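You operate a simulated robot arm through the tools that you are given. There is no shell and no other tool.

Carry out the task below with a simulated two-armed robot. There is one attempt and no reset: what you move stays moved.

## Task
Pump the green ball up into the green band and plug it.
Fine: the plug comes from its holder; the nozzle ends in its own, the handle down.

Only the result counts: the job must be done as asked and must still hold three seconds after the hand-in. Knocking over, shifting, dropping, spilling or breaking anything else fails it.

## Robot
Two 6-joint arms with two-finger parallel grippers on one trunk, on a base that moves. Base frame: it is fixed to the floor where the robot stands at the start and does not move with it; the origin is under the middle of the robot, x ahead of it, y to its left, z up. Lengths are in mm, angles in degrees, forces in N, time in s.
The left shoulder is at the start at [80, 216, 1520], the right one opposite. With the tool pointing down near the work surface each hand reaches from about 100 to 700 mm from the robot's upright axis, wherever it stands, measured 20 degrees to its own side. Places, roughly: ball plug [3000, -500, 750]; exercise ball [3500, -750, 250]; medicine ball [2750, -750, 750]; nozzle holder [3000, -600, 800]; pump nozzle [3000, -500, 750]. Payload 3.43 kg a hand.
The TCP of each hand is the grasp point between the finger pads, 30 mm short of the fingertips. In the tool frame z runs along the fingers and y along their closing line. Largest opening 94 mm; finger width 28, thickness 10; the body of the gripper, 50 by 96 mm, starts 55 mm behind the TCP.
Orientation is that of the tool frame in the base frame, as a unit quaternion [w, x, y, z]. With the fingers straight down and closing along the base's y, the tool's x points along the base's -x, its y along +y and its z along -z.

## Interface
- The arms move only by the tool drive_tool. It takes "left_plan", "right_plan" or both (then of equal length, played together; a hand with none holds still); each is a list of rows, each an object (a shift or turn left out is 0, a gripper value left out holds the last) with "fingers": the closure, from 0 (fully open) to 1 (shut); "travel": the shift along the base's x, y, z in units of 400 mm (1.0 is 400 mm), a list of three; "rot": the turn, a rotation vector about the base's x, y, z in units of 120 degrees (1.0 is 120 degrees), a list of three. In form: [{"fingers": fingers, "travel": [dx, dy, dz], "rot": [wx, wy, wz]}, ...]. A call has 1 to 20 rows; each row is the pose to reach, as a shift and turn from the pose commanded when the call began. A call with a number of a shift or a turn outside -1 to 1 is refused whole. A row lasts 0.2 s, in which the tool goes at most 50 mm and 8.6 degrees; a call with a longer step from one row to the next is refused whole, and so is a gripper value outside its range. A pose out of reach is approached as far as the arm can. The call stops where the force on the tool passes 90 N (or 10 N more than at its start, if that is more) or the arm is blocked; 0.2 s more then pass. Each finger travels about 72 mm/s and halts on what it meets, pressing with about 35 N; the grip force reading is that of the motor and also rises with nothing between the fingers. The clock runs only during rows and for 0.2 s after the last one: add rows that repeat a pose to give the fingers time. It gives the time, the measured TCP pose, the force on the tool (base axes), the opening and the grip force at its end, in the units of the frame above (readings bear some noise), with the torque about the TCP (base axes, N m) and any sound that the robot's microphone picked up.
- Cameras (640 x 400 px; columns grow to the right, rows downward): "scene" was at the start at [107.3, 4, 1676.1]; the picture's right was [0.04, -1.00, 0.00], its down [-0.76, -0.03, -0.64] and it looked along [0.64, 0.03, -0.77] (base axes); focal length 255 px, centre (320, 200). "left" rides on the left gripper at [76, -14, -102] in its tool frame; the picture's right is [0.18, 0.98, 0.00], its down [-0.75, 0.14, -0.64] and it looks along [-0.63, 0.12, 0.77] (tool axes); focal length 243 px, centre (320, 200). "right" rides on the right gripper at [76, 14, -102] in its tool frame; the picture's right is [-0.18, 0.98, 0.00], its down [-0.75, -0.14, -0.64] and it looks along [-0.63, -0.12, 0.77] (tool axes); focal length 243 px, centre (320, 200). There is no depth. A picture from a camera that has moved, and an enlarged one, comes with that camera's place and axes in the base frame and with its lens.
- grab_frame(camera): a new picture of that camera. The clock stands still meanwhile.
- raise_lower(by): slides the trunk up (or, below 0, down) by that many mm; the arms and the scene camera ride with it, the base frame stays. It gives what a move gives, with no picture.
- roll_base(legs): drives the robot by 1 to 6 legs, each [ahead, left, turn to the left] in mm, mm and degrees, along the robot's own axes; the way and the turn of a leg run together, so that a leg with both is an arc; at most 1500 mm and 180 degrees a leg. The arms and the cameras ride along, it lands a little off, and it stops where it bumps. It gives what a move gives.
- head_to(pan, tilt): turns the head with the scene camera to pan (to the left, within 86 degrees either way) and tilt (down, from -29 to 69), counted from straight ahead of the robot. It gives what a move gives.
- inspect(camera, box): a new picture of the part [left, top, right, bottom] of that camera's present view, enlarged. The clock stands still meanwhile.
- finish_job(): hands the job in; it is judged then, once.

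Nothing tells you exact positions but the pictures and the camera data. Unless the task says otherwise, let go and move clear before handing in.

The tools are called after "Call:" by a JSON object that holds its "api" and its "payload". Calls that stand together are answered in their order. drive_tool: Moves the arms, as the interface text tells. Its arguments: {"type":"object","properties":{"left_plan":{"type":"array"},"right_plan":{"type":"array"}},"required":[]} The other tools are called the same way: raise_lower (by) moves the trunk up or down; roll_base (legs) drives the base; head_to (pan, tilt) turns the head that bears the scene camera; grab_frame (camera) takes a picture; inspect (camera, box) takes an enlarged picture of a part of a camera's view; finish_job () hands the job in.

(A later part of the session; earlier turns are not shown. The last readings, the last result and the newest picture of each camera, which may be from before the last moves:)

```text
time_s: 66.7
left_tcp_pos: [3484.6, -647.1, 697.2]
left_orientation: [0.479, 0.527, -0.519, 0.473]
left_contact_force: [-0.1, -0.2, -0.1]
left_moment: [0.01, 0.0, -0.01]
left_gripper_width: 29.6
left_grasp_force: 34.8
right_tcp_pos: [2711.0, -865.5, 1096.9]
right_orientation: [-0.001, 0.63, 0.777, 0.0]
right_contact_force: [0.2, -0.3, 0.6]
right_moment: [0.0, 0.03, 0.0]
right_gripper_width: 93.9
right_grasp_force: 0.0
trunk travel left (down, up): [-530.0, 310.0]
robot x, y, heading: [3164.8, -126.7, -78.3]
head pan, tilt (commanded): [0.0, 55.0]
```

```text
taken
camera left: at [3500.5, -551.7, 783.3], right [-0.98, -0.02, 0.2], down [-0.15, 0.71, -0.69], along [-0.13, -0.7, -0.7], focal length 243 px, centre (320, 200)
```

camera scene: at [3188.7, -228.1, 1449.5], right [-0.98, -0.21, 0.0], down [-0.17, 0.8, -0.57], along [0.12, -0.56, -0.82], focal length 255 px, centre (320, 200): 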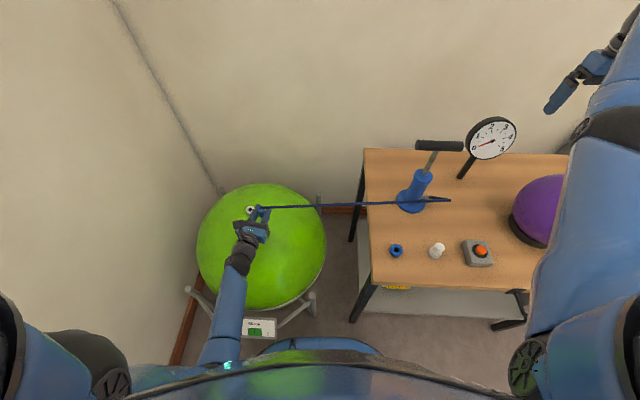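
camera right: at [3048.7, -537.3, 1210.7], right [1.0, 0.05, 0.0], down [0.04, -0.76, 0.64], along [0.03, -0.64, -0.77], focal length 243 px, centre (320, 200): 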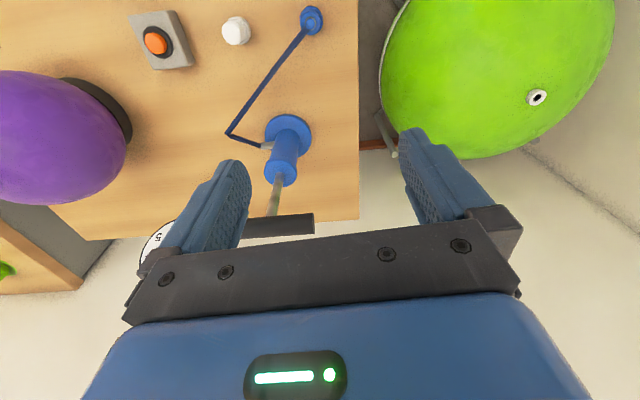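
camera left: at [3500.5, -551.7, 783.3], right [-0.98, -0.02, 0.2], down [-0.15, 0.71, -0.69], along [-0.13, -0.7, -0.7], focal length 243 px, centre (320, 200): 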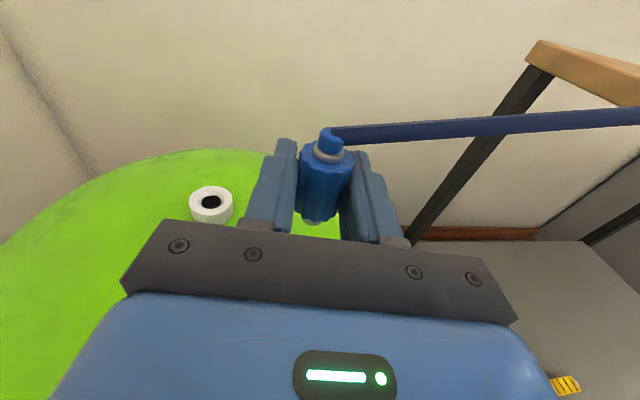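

Now the hand camera sees the valve right beside the nozzle. I zoom in to measure the offset between the tip and the valve hole.

Call:
{"api": "inspect", "payload": {"camera": "left", "box": [170, 120, 370, 245]}}

Call:
{"api": "inspect", "payload": {"camera": "scene", "box": [220, 190, 290, 250]}}

```text
3.20 times, centred on (270, 182) of left
camera zoom: at [3500.5, -551.7, 783.3], right [-0.98, -0.02, 0.2], down [-0.15, 0.71, -0.69], along [-0.13, -0.7, -0.7], focal length 776 px, centre (480, 256)
```

zoom: 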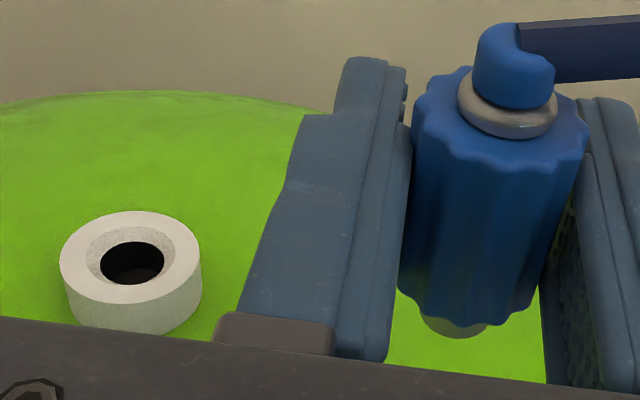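

```text
6.67 times, centred on (255, 220) of scene
camera zoom: at [3188.7, -228.1, 1449.5], right [-0.98, -0.21, 0.0], down [-0.17, 0.8, -0.57], along [0.12, -0.56, -0.82], focal length 1698 px, centre (753, 67)
```

zoom: 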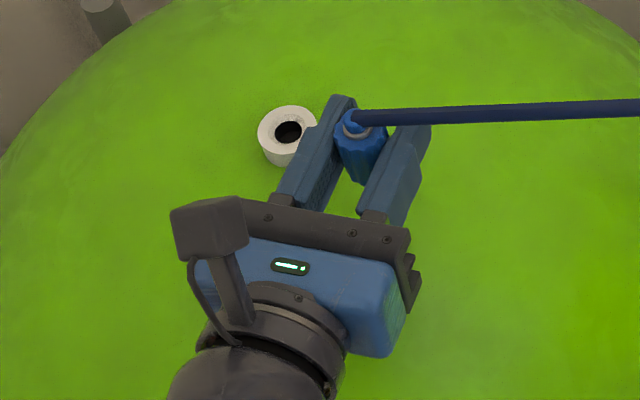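

I estimate the valve hole at about 77 mm in +x and 39 mm in −y from the tip, with its top at z≈630. I move over it, keeping a gap, and check.

Call:
{"api": "drive_tool", "payload": {"left_plan": [{"travel": [0.096, -0.049, 0]}, {"travel": [0.1925, -0.0985, 0]}, {"travel": [0.1925, -0.0985, -0.0375]}, {"travel": [0.1925, -0.0985, -0.0375]}]}}

Call:
{"api": "inspect", "payload": {"camera": "left", "box": [240, 120, 400, 245]}}

Call:
{"api": "inspect", "payload": {"camera": "scene", "box": [210, 180, 280, 240]}}

```text
time_s: 67.7
left_tcp_pos: [3560.1, -689.2, 684.3]
left_orientation: [0.48, 0.526, -0.52, 0.473]
left_contact_force: [-1.0, 0.2, -1.4]
left_moment: [0.01, 0.01, -0.01]
left_gripper_width: 29.7
left_grasp_force: 35.2
right_tcp_pos: [2711.5, -866.1, 1095.7]
right_orientation: [0.0, 0.63, 0.777, 0.0]
right_contact_force: [-0.3, 0.1, -0.4]
right_moment: [-0.01, 0.0, 0.02]
right_gripper_width: 93.8
right_grasp_force: 0.1
trunk travel left (down, up): [-530.0, 310.0]
robot x, y, heading: [3167.4, -126.6, -78.1]
head pan, tilt (commanded): [0.0, 55.0]
```

```text
3.20 times, centred on (320, 182) of left
camera zoom: at [3575.6, -593.3, 769.7], right [-0.98, -0.02, 0.2], down [-0.15, 0.71, -0.69], along [-0.13, -0.7, -0.7], focal length 776 px, centre (320, 256)
```

zoom: 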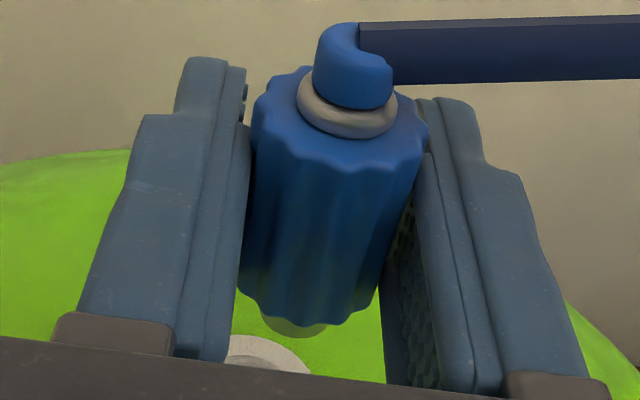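

```text
6.67 times, centred on (245, 210) of scene
camera zoom: at [3188.2, -227.8, 1449.5], right [-0.98, -0.21, 0.0], down [-0.17, 0.8, -0.57], along [0.12, -0.56, -0.82], focal length 1698 px, centre (820, 133)
```

zoom: 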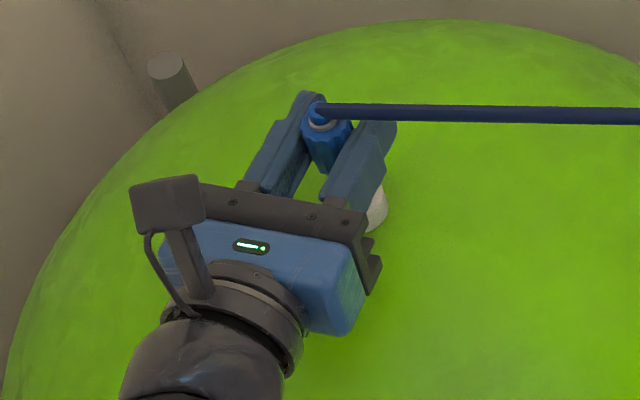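

Call:
{"api": "inspect", "payload": {"camera": "left", "box": [290, 205, 350, 245]}}

Call:
{"api": "inspect", "payload": {"camera": "scene", "box": [235, 190, 265, 220]}}

```text
10.00 times, centred on (320, 225) of left
camera zoom: at [3575.6, -593.3, 769.7], right [-0.98, -0.02, 0.2], down [-0.15, 0.71, -0.69], along [-0.13, -0.7, -0.7], focal length 2426 px, centre (320, -50)
```

zoom: 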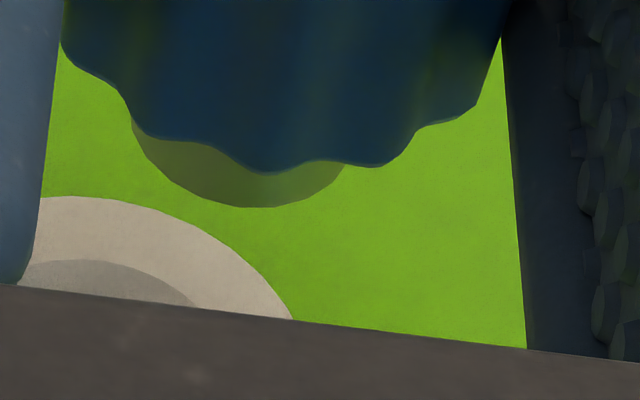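

```text
13.33 times, centred on (250, 205) of scene
camera zoom: at [3188.2, -227.8, 1449.5], right [-0.98, -0.21, 0.0], down [-0.17, 0.8, -0.57], along [0.12, -0.56, -0.82], focal length 3395 px, centre (1253, 133)
```

zoom: 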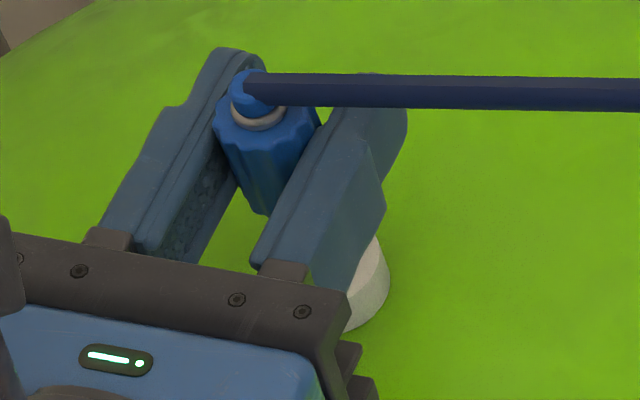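

Call:
{"api": "inspect", "payload": {"camera": "scene", "box": [246, 196, 258, 208]}}

Call:
{"api": "inspect", "payload": {"camera": "left", "box": [270, 150, 370, 250]}}

```text
16.00 times, centred on (252, 202) of scene
camera zoom: at [3188.2, -227.8, 1449.5], right [-0.98, -0.21, 0.0], down [-0.17, 0.8, -0.57], along [0.12, -0.56, -0.82], focal length 4074 px, centre (1408, 168)
```

zoom: 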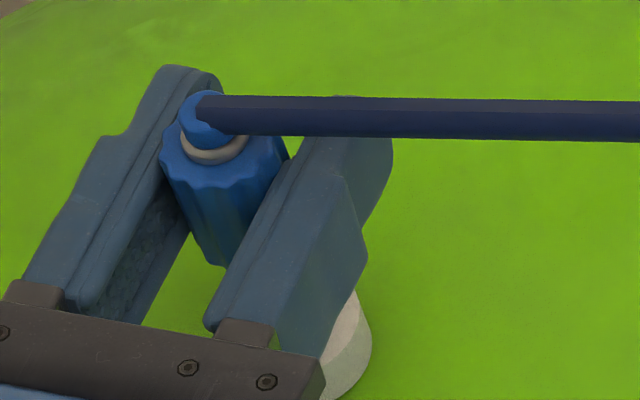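

```text
4.00 times, centred on (320, 200) of left
camera zoom: at [3575.6, -593.3, 769.7], right [-0.98, -0.02, 0.2], down [-0.15, 0.71, -0.69], along [-0.13, -0.7, -0.7], focal length 970 px, centre (320, 200)
```

zoom: 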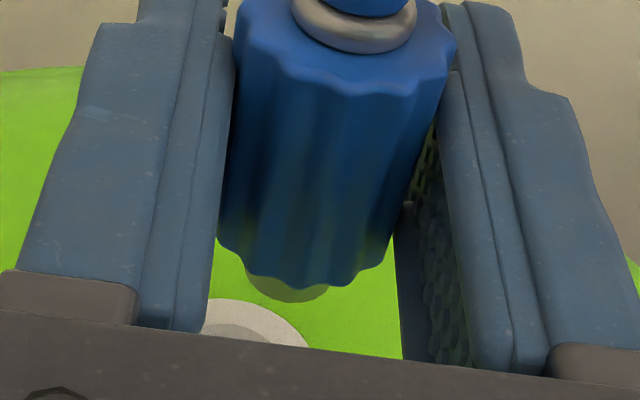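

Comparing the two hand views, the valve top is lower than assumed (z≈619), so the hole lies about 5 mm further in +x and 6 mm further in −y. I correct and descend to a small gap.

Call:
{"api": "drive_tool", "payload": {"left_plan": [{"travel": [0.0135, -0.0155, 0]}, {"travel": [0.0135, -0.0155, -0.05]}, {"travel": [0.0135, -0.0155, -0.05]}]}}

Call:
{"api": "inspect", "payload": {"camera": "left", "box": [290, 205, 350, 245]}}

Call:
{"api": "inspect", "payload": {"camera": "scene", "box": [240, 190, 264, 214]}}

```text
time_s: 68.5
left_tcp_pos: [3564.4, -694.8, 663.5]
left_orientation: [0.48, 0.525, -0.52, 0.473]
left_contact_force: [-0.2, 0.3, 0.1]
left_moment: [-0.01, 0.01, 0.01]
left_gripper_width: 29.3
left_grasp_force: 34.7
right_tcp_pos: [2711.6, -865.4, 1097.4]
right_orientation: [0.0, 0.63, 0.777, 0.0]
right_contact_force: [0.3, -0.1, -0.1]
right_moment: [0.01, -0.04, 0.0]
right_gripper_width: 93.9
right_grasp_force: 0.0
trunk travel left (down, up): [-530.0, 310.0]
robot x, y, heading: [3168.6, -127.7, -78.1]
head pan, tilt (commanded): [0.0, 55.0]
```

```text
10.00 times, centred on (320, 225) of left
camera zoom: at [3580.1, -599.2, 749.5], right [-0.98, -0.02, 0.2], down [-0.15, 0.71, -0.69], along [-0.13, -0.71, -0.7], focal length 2426 px, centre (320, -50)
```

zoom: 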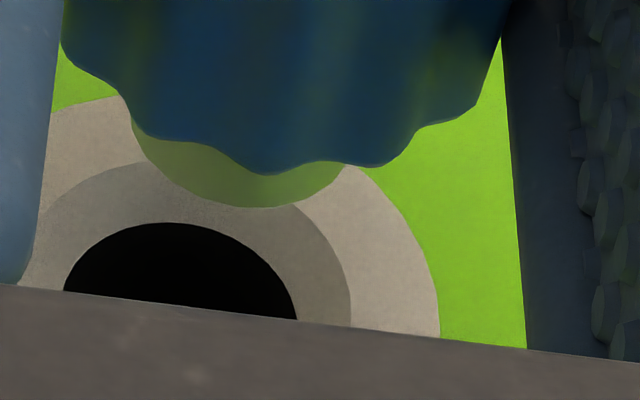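

```text
16.00 times, centred on (252, 202) of scene
camera zoom: at [3188.2, -227.7, 1449.5], right [-0.98, -0.21, 0.0], down [-0.17, 0.8, -0.57], along [0.12, -0.56, -0.82], focal length 4074 px, centre (1408, 168)
```

zoom: 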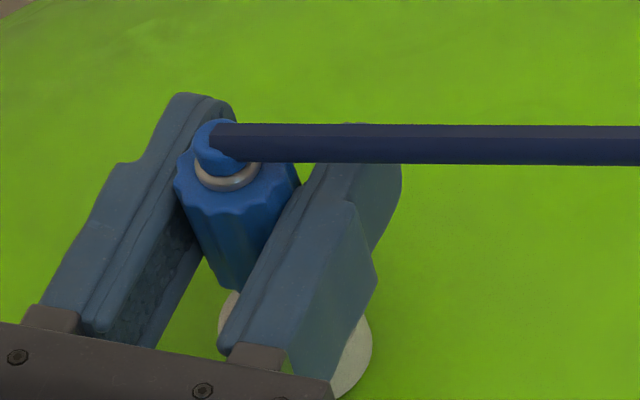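

The hole is now visible directly under the tip; the remaining error is about 1 mm in x. I correct that and descend in small steps, watching the force.

Call:
{"api": "drive_tool", "payload": {"left_plan": [{"travel": [0.0028, 0.0015, -0.02]}, {"travel": [0.0028, 0.0015, -0.0425]}, {"travel": [0.0028, 0.0015, -0.0425]}]}}

Call:
{"api": "inspect", "payload": {"camera": "left", "box": [290, 205, 350, 245]}}

Call:
{"api": "inspect", "payload": {"camera": "scene", "box": [240, 190, 264, 214]}}

```text
time_s: 69.3
left_tcp_pos: [3565.4, -695.7, 646.2]
left_orientation: [0.48, 0.525, -0.52, 0.472]
left_contact_force: [-0.1, -0.1, -0.1]
left_moment: [0.0, 0.01, 0.0]
left_gripper_width: 29.5
left_grasp_force: 35.1
right_tcp_pos: [2710.3, -865.7, 1096.9]
right_orientation: [0.0, 0.63, 0.777, 0.0]
right_contact_force: [0.0, 0.6, 0.4]
right_moment: [-0.01, -0.03, 0.02]
right_gripper_width: 93.9
right_grasp_force: 0.0
trunk travel left (down, up): [-530.0, 310.0]
robot x, y, heading: [3167.6, -130.2, -78.1]
head pan, tilt (commanded): [0.0, 55.0]
```

```text
10.00 times, centred on (320, 225) of left
camera zoom: at [3581.3, -599.8, 732.2], right [-0.98, -0.02, 0.2], down [-0.15, 0.71, -0.69], along [-0.13, -0.7, -0.7], focal length 2426 px, centre (320, -50)
```

zoom: 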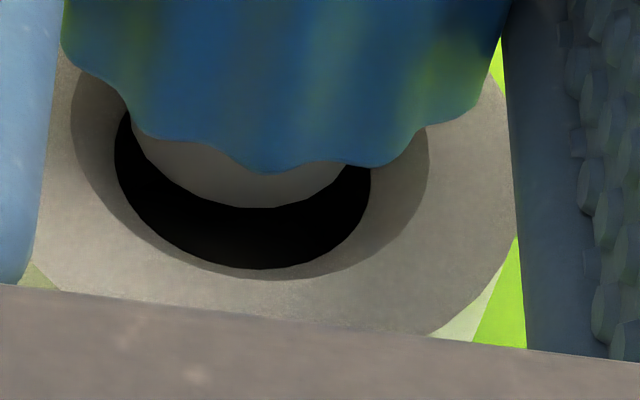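

```text
16.00 times, centred on (252, 202) of scene
camera zoom: at [3188.2, -227.7, 1449.5], right [-0.98, -0.21, 0.0], down [-0.17, 0.8, -0.57], along [0.12, -0.56, -0.82], focal length 4074 px, centre (1408, 168)
```

zoom: 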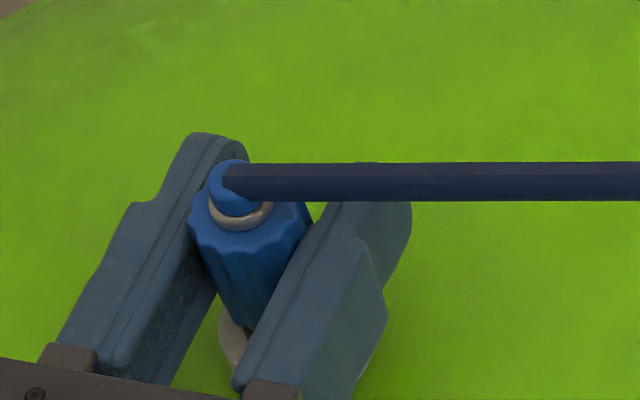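

The tip is level with the valve's top and centred on the hole to within about half a millimetre. I press it in, in small steps.

Call:
{"api": "drive_tool", "payload": {"left_plan": [{"travel": [-0.0005, 0, -0.0075]}, {"travel": [-0.0005, 0, -0.015]}, {"travel": [-0.0005, 0, -0.02]}, {"travel": [-0.0005, 0, -0.02]}]}}

Call:
{"api": "inspect", "payload": {"camera": "left", "box": [270, 170, 370, 245]}}

```text
time_s: 70.3
left_tcp_pos: [3564.9, -694.5, 639.7]
left_orientation: [0.48, 0.525, -0.521, 0.472]
left_contact_force: [-2.4, 3.3, 1.9]
left_moment: [0.25, 0.04, 0.1]
left_gripper_width: 29.4
left_grasp_force: 34.5
right_tcp_pos: [2711.5, -866.0, 1096.0]
right_orientation: [0.0, 0.63, 0.776, 0.0]
right_contact_force: [0.2, 0.1, 0.7]
right_moment: [0.04, 0.0, 0.0]
right_gripper_width: 93.9
right_grasp_force: 0.1
trunk travel left (down, up): [-530.0, 310.0]
robot x, y, heading: [3170.5, -129.1, -77.9]
head pan, tilt (commanded): [0.0, 55.0]
```

```text
5.33 times, centred on (320, 208) of left
camera zoom: at [3581.9, -598.6, 725.1], right [-0.98, -0.02, 0.2], down [-0.15, 0.71, -0.69], along [-0.13, -0.7, -0.7], focal length 1294 px, centre (320, 160)
```

zoom: 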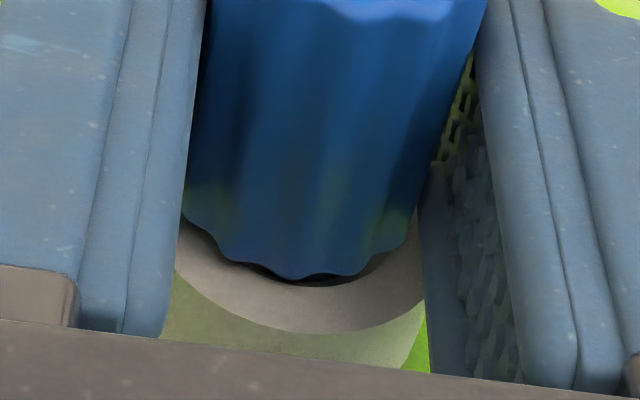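

The tip is entering with only small side forces. I ease toward −x/+y by a millimetre and continue.

Call:
{"api": "drive_tool", "payload": {"left_plan": [{"travel": [-0.002, 0.0025, -0.004]}, {"travel": [-0.002, 0.0025, -0.01]}, {"travel": [-0.002, 0.0025, -0.015]}, {"travel": [-0.002, 0.0025, -0.015]}]}}

Call:
{"api": "inspect", "payload": {"camera": "left", "box": [270, 170, 370, 245]}}

Call:
{"api": "inspect", "payload": {"camera": "scene", "box": [236, 190, 266, 220]}}

```text
time_s: 71.3
left_tcp_pos: [3564.9, -692.9, 638.7]
left_orientation: [0.482, 0.521, -0.518, 0.477]
left_contact_force: [4.2, -4.1, 34.6]
left_moment: [2.07, -0.27, -0.27]
left_gripper_width: 29.7
left_grasp_force: 34.4
right_tcp_pos: [2710.4, -863.7, 1098.2]
right_orientation: [0.002, 0.63, 0.777, -0.001]
right_contact_force: [-0.7, -0.3, -0.4]
right_moment: [-0.02, 0.02, 0.0]
right_gripper_width: 93.8
right_grasp_force: 0.0
trunk travel left (down, up): [-530.0, 310.0]
robot x, y, heading: [3166.7, -128.2, -77.9]
head pan, tilt (commanded): [0.0, 55.0]
```

```text
5.33 times, centred on (320, 208) of left
camera zoom: at [3581.1, -596.8, 724.4], right [-0.98, -0.01, 0.19], down [-0.15, 0.7, -0.7], along [-0.12, -0.71, -0.69], focal length 1294 px, centre (320, 160)
```

zoom: 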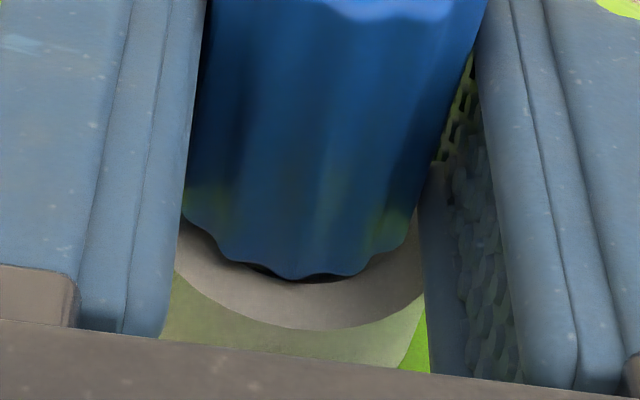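

```text
13.33 times, centred on (251, 205) of scene
camera zoom: at [3185.5, -224.2, 1450.2], right [-0.98, -0.21, 0.0], down [-0.17, 0.8, -0.58], along [0.12, -0.56, -0.82], focal length 3395 px, centre (1240, 133)
```

zoom: 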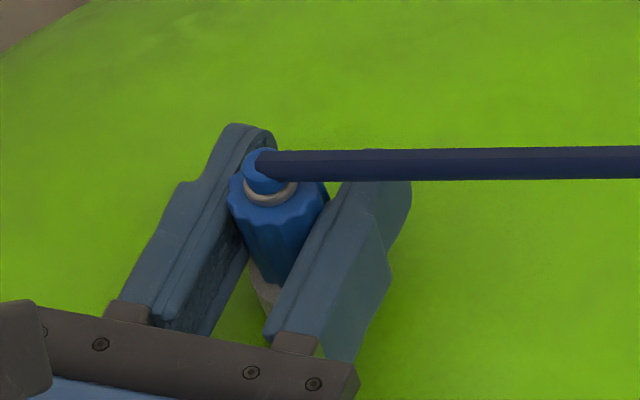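

The vertical force and torque show the underside of the gripper touching the ball, while the tip is already about 7 mm into the valve. I relieve the push and check forces.

Call:
{"api": "drive_tool", "payload": {"left_plan": [{"travel": [0, 0, 0.008]}, {"travel": [0, -0.001, 0.0145]}, {"travel": [0, -0.001, 0.0145]}]}}

Call:
{"api": "inspect", "payload": {"camera": "left", "box": [250, 110, 390, 245]}}

```text
time_s: 72.1
left_tcp_pos: [3564.4, -691.6, 639.6]
left_orientation: [0.481, 0.524, -0.52, 0.473]
left_contact_force: [6.2, -2.9, 16.3]
left_moment: [0.96, -0.29, -0.43]
left_gripper_width: 29.6
left_grasp_force: 35.1
right_tcp_pos: [2710.9, -866.0, 1096.6]
right_orientation: [0.001, 0.63, 0.777, -0.001]
right_contact_force: [0.7, -0.5, -1.0]
right_moment: [-0.02, -0.02, -0.01]
right_gripper_width: 94.0
right_grasp_force: 0.0
trunk travel left (down, up): [-530.0, 310.0]
robot x, y, heading: [3164.6, -126.1, -77.9]
head pan, tilt (commanded): [0.0, 55.0]
```

```text
2.96 times, centred on (320, 178) of left
camera zoom: at [3579.8, -596.0, 725.2], right [-0.98, -0.02, 0.2], down [-0.15, 0.71, -0.69], along [-0.13, -0.71, -0.7], focal length 719 px, centre (320, 267)
```

zoom: 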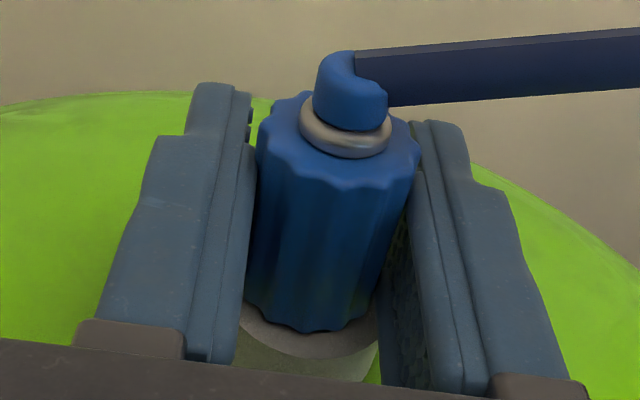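

Call:
{"api": "drive_tool", "payload": {"left_plan": [{"travel": [0.001, -0.002, 0.006]}, {"travel": [0.001, -0.002, 0.006]}]}}

```text
time_s: 72.7
left_tcp_pos: [3563.2, -692.1, 638.7]
left_orientation: [0.479, 0.527, -0.521, 0.471]
left_contact_force: [1.4, -3.1, 0.4]
left_moment: [-0.09, -0.05, 0.0]
left_gripper_width: 29.6
left_grasp_force: 35.0
right_tcp_pos: [2710.7, -867.0, 1096.9]
right_orientation: [0.0, 0.63, 0.777, -0.001]
right_contact_force: [-0.3, 0.6, -0.3]
right_moment: [0.02, -0.02, -0.03]
right_gripper_width: 94.1
right_grasp_force: 0.0
trunk travel left (down, up): [-530.0, 310.0]
robot x, y, heading: [3165.8, -128.5, -77.9]
head pan, tilt (commanded): [0.0, 55.0]
```

Forces are nearly zero now. I open the fingers slightly so that the nozzle can settle into the valve, still guarded by the fingers.

Call:
{"api": "drive_tool", "payload": {"left_plan": [{"travel": [0.0005, -0.0015, 0], "fingers": 0.66}, {"travel": [0.0005, -0.0015, 0], "fingers": 0.64}, {"travel": [0.0005, -0.0015, 0], "fingers": 0.62}]}}

Call:
{"api": "inspect", "payload": {"camera": "left", "box": [250, 110, 390, 245]}}

Call:
{"api": "inspect", "payload": {"camera": "scene", "box": [236, 190, 266, 220]}}

```text
time_s: 73.5
left_tcp_pos: [3565.3, -693.7, 642.5]
left_orientation: [0.48, 0.526, -0.52, 0.472]
left_contact_force: [-0.5, 0.3, 0.8]
left_moment: [-0.01, 0.01, 0.01]
left_gripper_width: 35.7
left_grasp_force: 0.0
right_tcp_pos: [2711.7, -866.2, 1097.1]
right_orientation: [0.0, 0.63, 0.776, 0.0]
right_contact_force: [-0.3, 0.0, 0.8]
right_moment: [0.0, -0.02, 0.0]
right_gripper_width: 94.1
right_grasp_force: 0.0
trunk travel left (down, up): [-530.0, 310.0]
robot x, y, heading: [3166.3, -126.8, -78.1]
head pan, tilt (commanded): [0.0, 55.0]
```

```text
2.96 times, centred on (320, 178) of left
camera zoom: at [3580.9, -598.6, 727.0], right [-0.98, -0.02, 0.2], down [-0.15, 0.71, -0.69], along [-0.13, -0.7, -0.7], focal length 719 px, centre (320, 267)
```

zoom: 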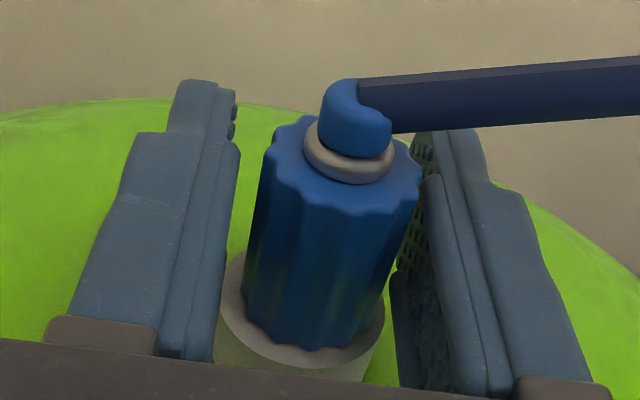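

```text
13.33 times, centred on (251, 205) of scene
camera zoom: at [3188.2, -227.7, 1449.5], right [-0.98, -0.21, 0.0], down [-0.17, 0.8, -0.57], along [0.12, -0.56, -0.82], focal length 3395 px, centre (1240, 133)
```

zoom: 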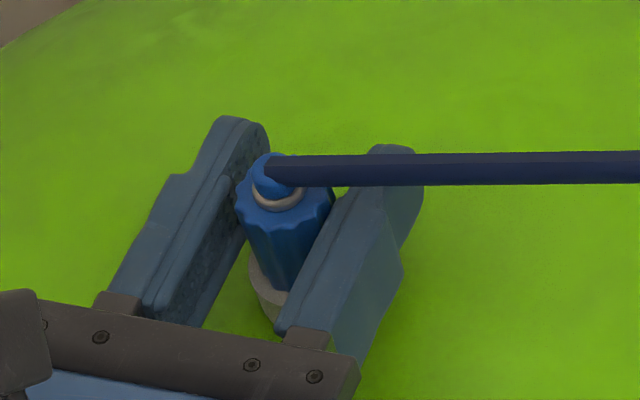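

The nozzle has dropped fully onto the valve and stands upright. I open fully, and draw the hand straight back.

Call:
{"api": "drive_tool", "payload": {"left_plan": [{"travel": [0, 0, 0.002], "fingers": 0.4}, {"travel": [0, 0, 0.004], "fingers": 0.2}, {"travel": [0, 0, 0.005], "fingers": 0.0}, {"travel": [0, 0, 0.005], "fingers": 0.0}, {"travel": [0, 0.06, 0.008]}, {"travel": [0, 0.14, 0.016]}, {"travel": [0, 0.25, 0.03]}, {"travel": [0, 0.35, 0.05]}]}}

Call:
{"api": "grab_frame", "payload": {"camera": "left"}}

Call:
{"api": "grab_frame", "payload": {"camera": "scene"}}

```text
time_s: 75.3
left_tcp_pos: [3566.8, -553.7, 666.4]
left_orientation: [0.48, 0.525, -0.52, 0.473]
left_contact_force: [-0.5, -0.9, -0.5]
left_moment: [0.01, 0.04, 0.02]
left_gripper_width: 93.9
left_grasp_force: 0.1
right_tcp_pos: [2710.9, -864.9, 1096.5]
right_orientation: [0.0, 0.63, 0.776, 0.0]
right_contact_force: [-0.8, 0.0, -0.2]
right_moment: [0.01, -0.01, -0.03]
right_gripper_width: 94.2
right_grasp_force: 0.0
trunk travel left (down, up): [-530.0, 310.0]
robot x, y, heading: [3169.9, -126.8, -77.8]
head pan, tilt (commanded): [0.0, 55.0]
```

```text
taken
camera left: at [3582.8, -458.3, 750.2], right [-0.98, -0.02, 0.2], down [-0.15, 0.71, -0.69], along [-0.13, -0.71, -0.7], focal length 243 px, centre (320, 200)
```

left: 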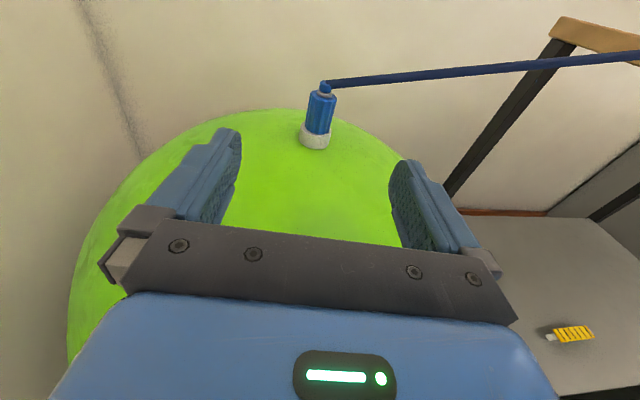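

```text
taken
camera scene: at [3187.5, -226.5, 1449.7], right [-0.98, -0.21, 0.0], down [-0.17, 0.8, -0.57], along [0.12, -0.56, -0.82], focal length 255 px, centre (320, 200)
```

scene: 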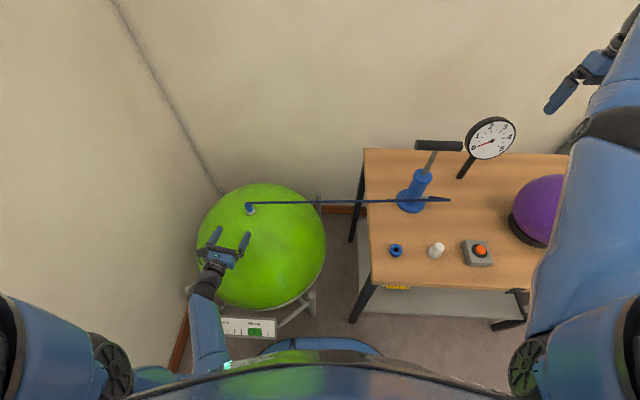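

The nozzle sits upright on the valve. Next I raise the trunk so that the right hand can reach over the pump handle.

Call:
{"api": "raise_lower", "payload": {"by": 280}}

Call:
{"api": "grab_frame", "payload": {"camera": "scene"}}

Call:
{"api": "inspect", "payload": {"camera": "scene", "box": [190, 290, 320, 370]}}

```text
time_s: 78.1
left_tcp_pos: [3567.1, -554.5, 943.9]
left_orientation: [0.48, 0.526, -0.52, 0.472]
left_contact_force: [-0.5, -0.5, 0.0]
left_moment: [-0.01, 0.02, -0.04]
left_gripper_width: 94.1
left_grasp_force: 0.1
right_tcp_pos: [2710.4, -866.4, 1376.2]
right_orientation: [-0.001, 0.63, 0.777, 0.0]
right_contact_force: [0.0, 0.2, 0.3]
right_moment: [0.0, -0.02, 0.04]
right_gripper_width: 94.0
right_grasp_force: 0.0
trunk travel left (down, up): [-810.0, 30.0]
robot x, y, heading: [3166.9, -127.5, -78.0]
head pan, tilt (commanded): [0.0, 55.0]
```

```text
taken
camera scene: at [3188.2, -227.9, 1729.5], right [-0.98, -0.21, 0.0], down [-0.17, 0.8, -0.57], along [0.12, -0.56, -0.82], focal length 255 px, centre (320, 200)
```

scene: 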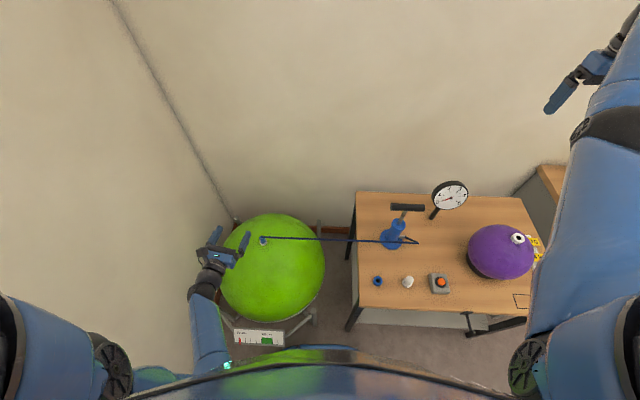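

```text
4.92 times, centred on (255, 330) of scene
camera zoom: at [3188.2, -227.9, 1729.5], right [-0.98, -0.21, 0.0], down [-0.17, 0.8, -0.57], along [0.12, -0.56, -0.82], focal length 1254 px, centre (640, -440)
```

zoom: 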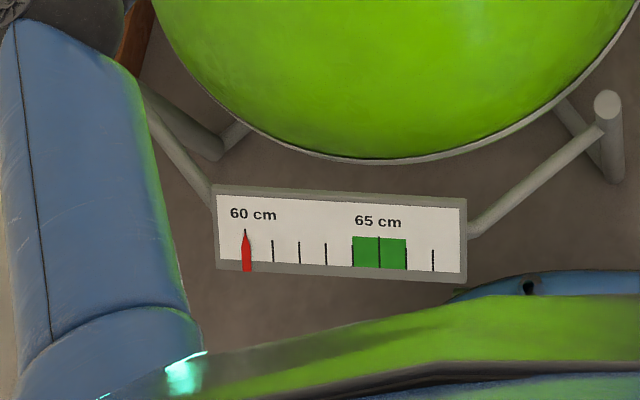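

Call:
{"api": "inspect", "payload": {"camera": "scene", "box": [228, 322, 292, 352]}}

```text
10.00 times, centred on (260, 337) of scene
camera zoom: at [3188.2, -227.9, 1729.5], right [-0.98, -0.21, 0.0], down [-0.17, 0.8, -0.57], along [0.12, -0.56, -0.82], focal length 2546 px, centre (920, -1170)
```

zoom: 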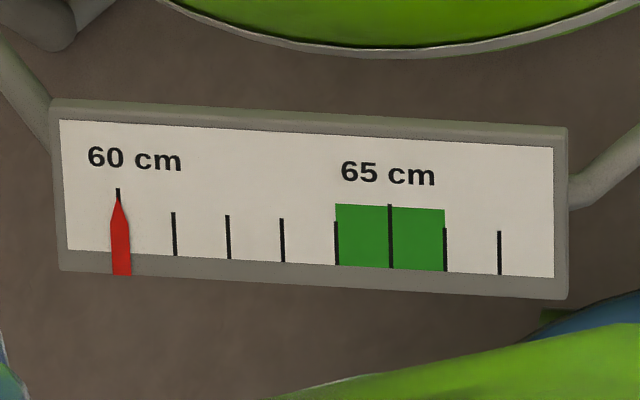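

The pointer reads exactly 60 now (it read about 60.5 earlier), so the unplugged ball leaks slowly; the swap to the plug must be quick later. Now I bring the right hand over the pump handle, turned to close across the bar.

Call:
{"api": "drive_tool", "payload": {"right_plan": [{"travel": [0.0585, 0.0219, -0.055], "rot": [0, 0, -0.0649]}, {"travel": [0.117, 0.0438, -0.11], "rot": [0, 0, -0.1298]}, {"travel": [0.1755, 0.0656, -0.165], "rot": [0, 0, -0.1946]}, {"travel": [0.234, 0.0875, -0.22], "rot": [0, 0, -0.2595]}, {"travel": [0.2925, 0.1094, -0.275], "rot": [0, 0, -0.3244]}, {"travel": [0.351, 0.1313, -0.33], "rot": [0, 0, -0.3893]}, {"travel": [0.4095, 0.1531, -0.385], "rot": [0, 0, -0.4541]}, {"travel": [0.468, 0.175, -0.44], "rot": [0, 0, -0.519]}, {"travel": [0.5265, 0.1969, -0.495], "rot": [0, 0, -0.5839]}, {"travel": [0.585, 0.2188, -0.55], "rot": [0, 0, -0.6488]}, {"travel": [0.6435, 0.2406, -0.605], "rot": [0, 0, -0.7136]}, {"travel": [0.7025, 0.2625, -0.66], "rot": [0, 0, -0.7785]}]}}

Call:
{"api": "grab_frame", "payload": {"camera": "right"}}

Call:
{"api": "grab_frame", "payload": {"camera": "scene"}}

```text
time_s: 80.7
left_tcp_pos: [3568.2, -554.3, 945.0]
left_orientation: [0.481, 0.525, -0.519, 0.473]
left_contact_force: [-0.4, -0.4, -0.5]
left_moment: [0.02, 0.01, 0.04]
left_gripper_width: 93.9
left_grasp_force: 0.0
right_tcp_pos: [2991.8, -779.5, 1088.5]
right_orientation: [0.003, 0.997, 0.073, 0.0]
right_contact_force: [-0.2, 1.0, -0.2]
right_moment: [0.02, 0.04, 0.02]
right_gripper_width: 94.2
right_grasp_force: 0.0
right hand out of reach, approached as far as the arm can: row 1, 2, 3, 4, 5, 6, 7, 8, 9, 10, 11, 12
trunk travel left (down, up): [-810.0, 30.0]
robot x, y, heading: [3166.8, -126.8, -78.3]
head pan, tilt (commanded): [0.0, 55.0]
```

```text
taken
camera right: at [3070.6, -780.9, 1192.4], right [-0.04, -1.0, 0.0], down [-0.77, 0.03, 0.64], along [-0.64, 0.02, -0.77], focal length 243 px, centre (320, 200)
```

right: 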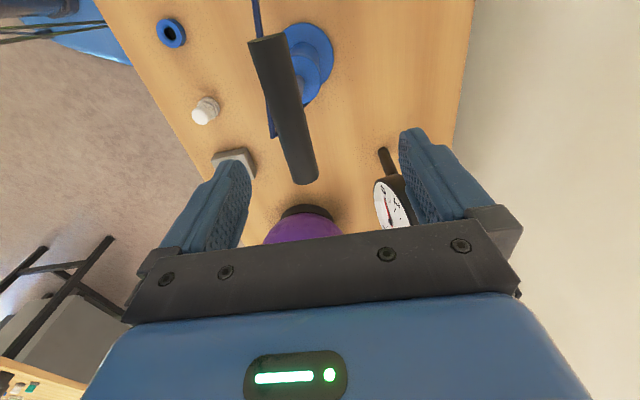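

```text
taken
camera scene: at [3189.4, -227.0, 1729.6], right [-0.98, -0.21, 0.0], down [-0.17, 0.8, -0.57], along [0.12, -0.56, -0.82], focal length 255 px, centre (320, 200)
```

scene: 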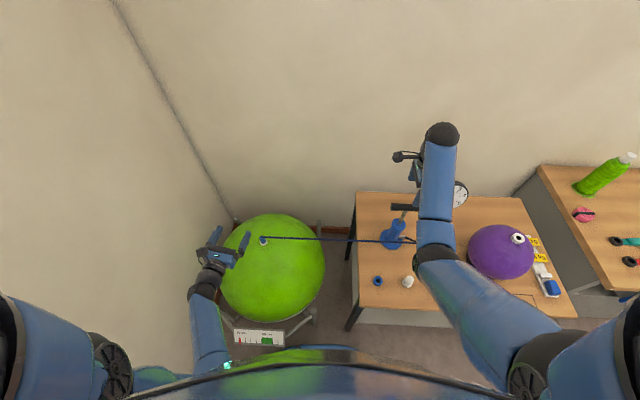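

The bar's centre is at about (2993,-753,996), in line with the gripper. I descend so that the bar is between the pads.

Call:
{"api": "drive_tool", "payload": {"right_plan": [{"travel": [0, 0.03, -0.055]}, {"travel": [0.0025, 0.062, -0.11]}, {"travel": [0.0025, 0.064, -0.17]}, {"travel": [0.0025, 0.064, -0.225]}, {"travel": [0.0025, 0.064, -0.225]}]}}

Call:
{"api": "grab_frame", "payload": {"camera": "right"}}

Call:
{"api": "inspect", "payload": {"camera": "scene", "box": [360, 130, 480, 260]}}

```text
time_s: 81.9
left_tcp_pos: [3567.7, -554.9, 944.4]
left_orientation: [0.481, 0.525, -0.52, 0.473]
left_contact_force: [-1.0, 0.3, -0.3]
left_moment: [0.03, 0.01, 0.01]
left_gripper_width: 94.1
left_grasp_force: 0.0
right_tcp_pos: [2993.2, -752.6, 1000.6]
right_orientation: [0.0, 0.997, 0.073, 0.0]
right_contact_force: [-0.9, -0.5, -0.4]
right_moment: [0.03, 0.02, 0.02]
right_gripper_width: 93.8
right_grasp_force: 0.1
trunk travel left (down, up): [-810.0, 30.0]
robot x, y, heading: [3167.2, -127.6, -78.0]
head pan, tilt (commanded): [0.0, 55.0]
```

```text
taken
camera right: at [3071.2, -753.6, 1102.6], right [-0.04, -1.0, 0.0], down [-0.77, 0.03, 0.64], along [-0.64, 0.02, -0.77], focal length 243 px, centre (320, 200)
```

right: 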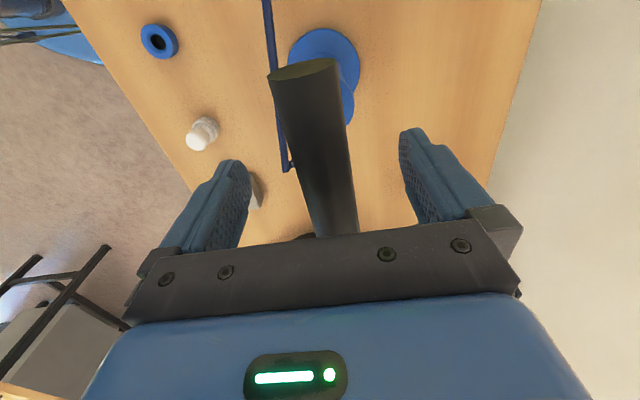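

```text
3.08 times, centred on (420, 195) of scene
camera zoom: at [3188.3, -227.4, 1729.6], right [-0.98, -0.21, 0.0], down [-0.17, 0.8, -0.57], along [0.12, -0.56, -0.82], focal length 784 px, centre (12, 215)
```

zoom: 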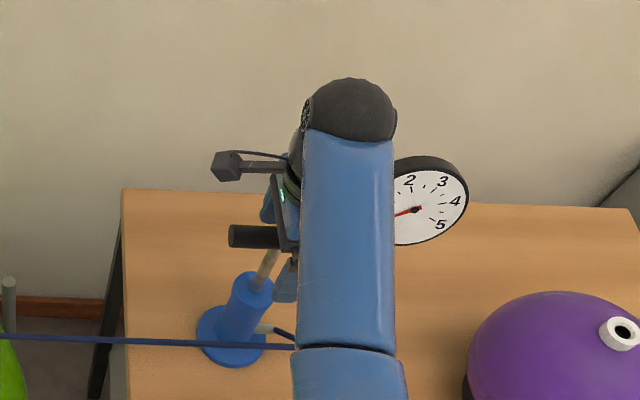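

The bar lies between the pads. I close the right hand on it.

Call:
{"api": "drive_tool", "payload": {"right_plan": [{"fingers": 1.0}, {"fingers": 1.0}, {"fingers": 1.0}, {"fingers": 1.0}, {"fingers": 1.0}]}}

Call:
{"api": "grab_frame", "payload": {"camera": "right"}}

```text
time_s: 83.1
left_tcp_pos: [3568.2, -556.3, 943.3]
left_orientation: [0.479, 0.527, -0.52, 0.472]
left_contact_force: [0.2, -0.1, 0.8]
left_moment: [0.03, -0.02, -0.01]
left_gripper_width: 94.1
left_grasp_force: 0.0
right_tcp_pos: [2994.2, -757.5, 999.1]
right_orientation: [0.0, 0.997, 0.074, 0.0]
right_contact_force: [0.8, -19.6, 0.1]
right_moment: [-0.09, -0.08, 0.69]
right_gripper_width: 30.2
right_grasp_force: 45.1
trunk travel left (down, up): [-810.0, 30.0]
robot x, y, heading: [3168.5, -129.4, -78.1]
head pan, tilt (commanded): [0.0, 55.0]
```

```text
taken
camera right: at [3071.7, -757.9, 1102.0], right [-0.04, -1.0, 0.0], down [-0.77, 0.03, 0.64], along [-0.64, 0.02, -0.77], focal length 243 px, centre (320, 200)
```

right: 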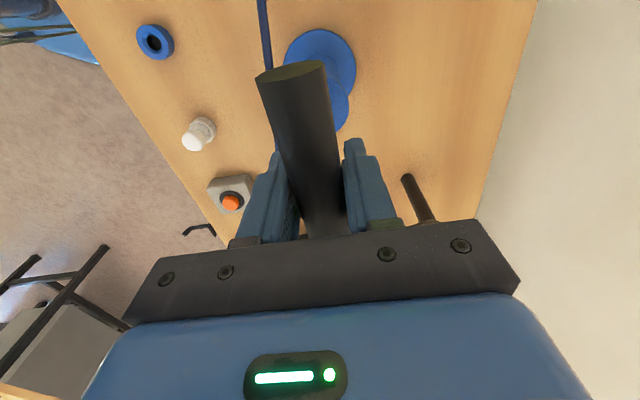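

Gripped (30 mm). There is a 20 N side load, so I shift about 6 mm in −y to centre, then push down gently.

Call:
{"api": "drive_tool", "payload": {"right_plan": [{"travel": [0, -0.008, 0]}, {"travel": [0, -0.0145, 0]}, {"travel": [0, -0.0145, 0]}]}}

Call:
{"api": "drive_tool", "payload": {"right_plan": [{"travel": [0, 0, -0.03]}, {"travel": [0, 0, -0.06]}, {"travel": [0, 0, -0.09]}, {"travel": [0, 0, -0.09]}]}}

Call:
{"api": "inspect", "payload": {"camera": "scene", "box": [190, 220, 480, 360]}}

```text
time_s: 83.9
left_tcp_pos: [3567.4, -556.9, 943.3]
left_orientation: [0.48, 0.526, -0.52, 0.473]
left_contact_force: [-0.7, 0.3, 0.6]
left_moment: [0.01, 0.01, 0.01]
left_gripper_width: 94.0
left_grasp_force: 0.0
right_tcp_pos: [2994.7, -756.4, 999.1]
right_orientation: [-0.002, 0.997, 0.074, -0.001]
right_contact_force: [-0.2, -4.2, -2.4]
right_moment: [0.11, 0.35, 0.71]
right_gripper_width: 30.3
right_grasp_force: 44.7
trunk travel left (down, up): [-810.0, 30.0]
robot x, y, heading: [3164.0, -127.1, -78.0]
head pan, tilt (commanded): [0.0, 55.0]
```

```text
time_s: 84.9
left_tcp_pos: [3567.2, -554.7, 944.4]
left_orientation: [0.48, 0.525, -0.52, 0.473]
left_contact_force: [-0.3, -0.5, -0.8]
left_moment: [0.03, 0.0, -0.01]
left_gripper_width: 94.0
left_grasp_force: 0.0
right_tcp_pos: [2993.8, -757.0, 963.2]
right_orientation: [-0.001, 0.997, 0.073, 0.0]
right_contact_force: [-2.2, 2.3, -0.6]
right_moment: [0.06, -0.08, 0.63]
right_gripper_width: 30.2
right_grasp_force: 45.2
trunk travel left (down, up): [-810.0, 30.0]
robot x, y, heading: [3168.5, -129.8, -77.8]
head pan, tilt (commanded): [0.0, 55.0]
```

```text
2.21 times, centred on (335, 290) of scene
camera zoom: at [3187.6, -227.0, 1729.5], right [-0.98, -0.21, 0.0], down [-0.17, 0.8, -0.57], along [0.12, -0.56, -0.82], focal length 562 px, centre (287, 1)
```

zoom: 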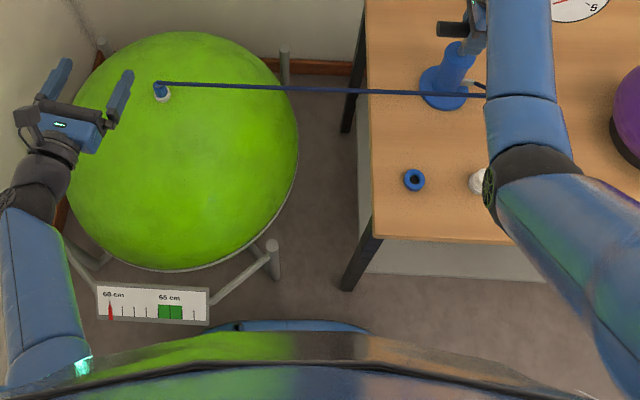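

Call:
{"api": "inspect", "payload": {"camera": "scene", "box": [228, 322, 292, 352]}}

Call:
{"api": "inspect", "payload": {"camera": "scene", "box": [370, 190, 430, 260]}}

Call:
{"api": "grab_frame", "payload": {"camera": "right"}}

```text
10.00 times, centred on (260, 337) of scene
camera zoom: at [3187.6, -227.0, 1729.5], right [-0.98, -0.21, 0.0], down [-0.17, 0.8, -0.57], along [0.12, -0.56, -0.82], focal length 2546 px, centre (920, -1170)
```

zoom: 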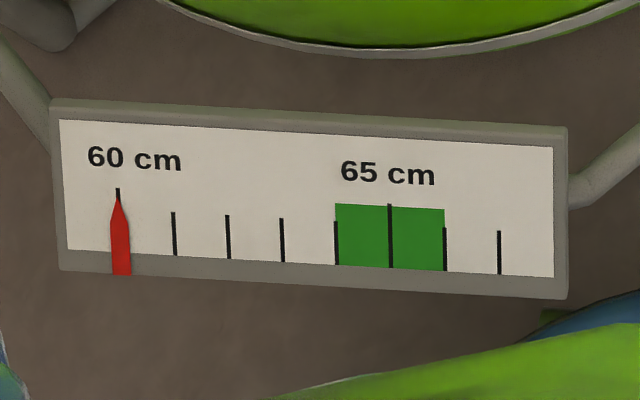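

```text
5.71 times, centred on (400, 225) of scene
camera zoom: at [3187.6, -227.0, 1729.5], right [-0.98, -0.21, 0.0], down [-0.17, 0.8, -0.57], along [0.12, -0.56, -0.82], focal length 1455 px, centre (-137, 57)
```

zoom: 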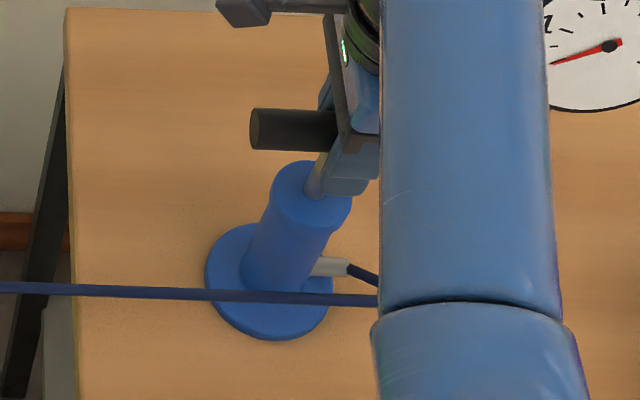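

```text
taken
camera right: at [3071.7, -758.3, 1065.4], right [-0.04, -1.0, 0.0], down [-0.77, 0.03, 0.64], along [-0.64, 0.03, -0.77], focal length 243 px, centre (320, 200)
```

right: 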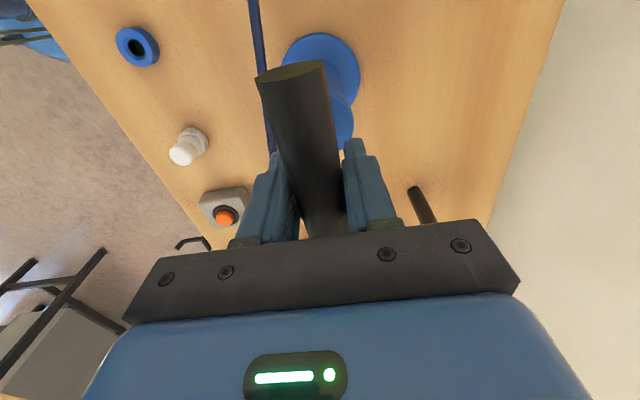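

The handle moves freely with the hand. The fingertips would reach the pump barrel before the bar is fully down, so I regrip with the bar nearer the fingertips.

Call:
{"api": "drive_tool", "payload": {"right_plan": [{"fingers": 0.5}, {"fingers": 0.5}, {"travel": [0, -0.002, 0.02], "fingers": 0.5}, {"travel": [0, -0.002, 0.035], "fingers": 0.5}, {"travel": [0, -0.002, 0.035], "fingers": 1.0}, {"travel": [0, -0.002, 0.035], "fingers": 1.0}, {"travel": [0, -0.002, 0.035], "fingers": 1.0}]}}

Call:
{"api": "grab_frame", "payload": {"camera": "right"}}

```text
time_s: 86.5
left_tcp_pos: [3566.9, -553.3, 944.1]
left_orientation: [0.481, 0.525, -0.52, 0.472]
left_contact_force: [-0.7, 0.4, -0.1]
left_moment: [-0.03, 0.02, 0.03]
left_gripper_width: 94.3
left_grasp_force: 0.1
right_tcp_pos: [2995.7, -756.9, 976.6]
right_orientation: [0.0, 0.997, 0.075, 0.0]
right_contact_force: [-2.1, 5.6, 0.0]
right_moment: [0.05, 0.14, 1.25]
right_gripper_width: 25.6
right_grasp_force: 45.3
trunk travel left (down, up): [-810.0, 30.0]
robot x, y, heading: [3166.6, -129.4, -78.0]
head pan, tilt (commanded): [0.0, 55.0]
```

```text
taken
camera right: at [3072.5, -758.0, 1079.9], right [-0.04, -1.0, 0.0], down [-0.77, 0.03, 0.64], along [-0.64, 0.02, -0.77], focal length 243 px, centre (320, 200)
```

right: 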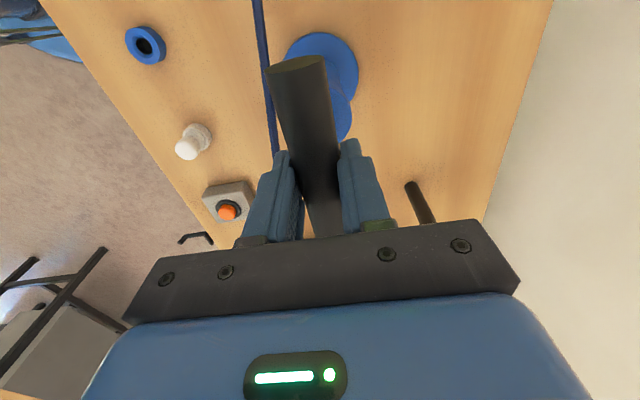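

Call:
{"api": "drive_tool", "payload": {"right_plan": [{"travel": [0, 0, -0.03]}, {"travel": [0, 0, -0.06]}, {"travel": [0, 0, -0.09]}, {"travel": [0, 0, -0.12]}, {"travel": [0, 0, -0.12]}]}}

Call:
{"api": "inspect", "payload": {"camera": "scene", "box": [228, 322, 292, 352]}}

Call:
{"api": "inspect", "payload": {"camera": "scene", "box": [370, 190, 430, 260]}}

```text
time_s: 87.7
left_tcp_pos: [3567.7, -551.4, 946.2]
left_orientation: [0.482, 0.523, -0.519, 0.474]
left_contact_force: [0.1, 0.4, -0.1]
left_moment: [0.03, -0.01, 0.02]
left_gripper_width: 94.2
left_grasp_force: 0.1
right_tcp_pos: [2995.5, -756.1, 937.0]
right_orientation: [0.005, 0.997, 0.073, -0.001]
right_contact_force: [-1.3, 9.3, 26.4]
right_moment: [0.46, -0.81, 1.22]
right_gripper_width: 25.7
right_grasp_force: 44.9
trunk travel left (down, up): [-810.0, 30.0]
robot x, y, heading: [3164.8, -129.7, -78.2]
head pan, tilt (commanded): [0.0, 55.0]
heard: click
```

```text
10.00 times, centred on (260, 337) of scene
camera zoom: at [3189.6, -220.9, 1730.4], right [-0.98, -0.21, 0.0], down [-0.17, 0.8, -0.58], along [0.12, -0.56, -0.82], focal length 2546 px, centre (920, -1170)
```

zoom: 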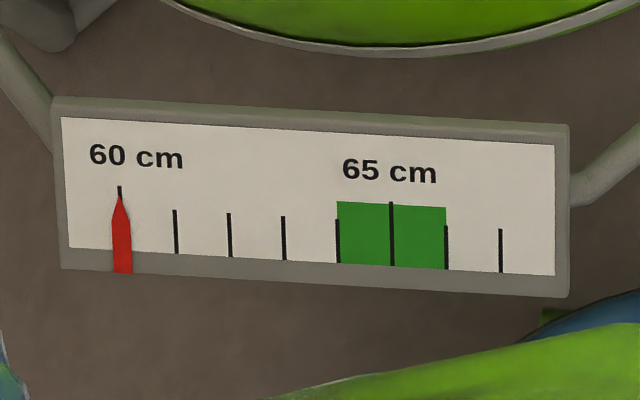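

```text
5.71 times, centred on (400, 225) of scene
camera zoom: at [3189.6, -220.9, 1730.4], right [-0.98, -0.21, 0.0], down [-0.17, 0.8, -0.58], along [0.12, -0.56, -0.82], focal length 1455 px, centre (-137, 57)
```

zoom: 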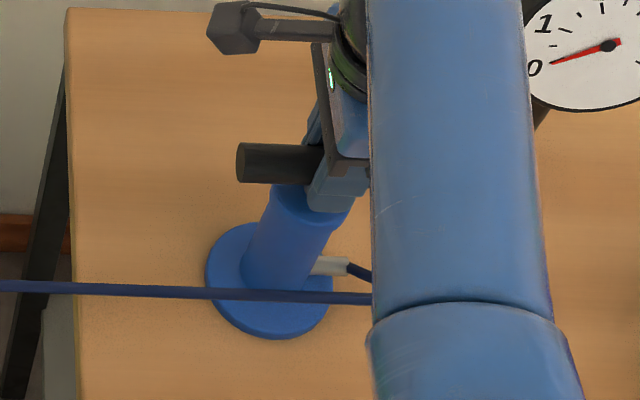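

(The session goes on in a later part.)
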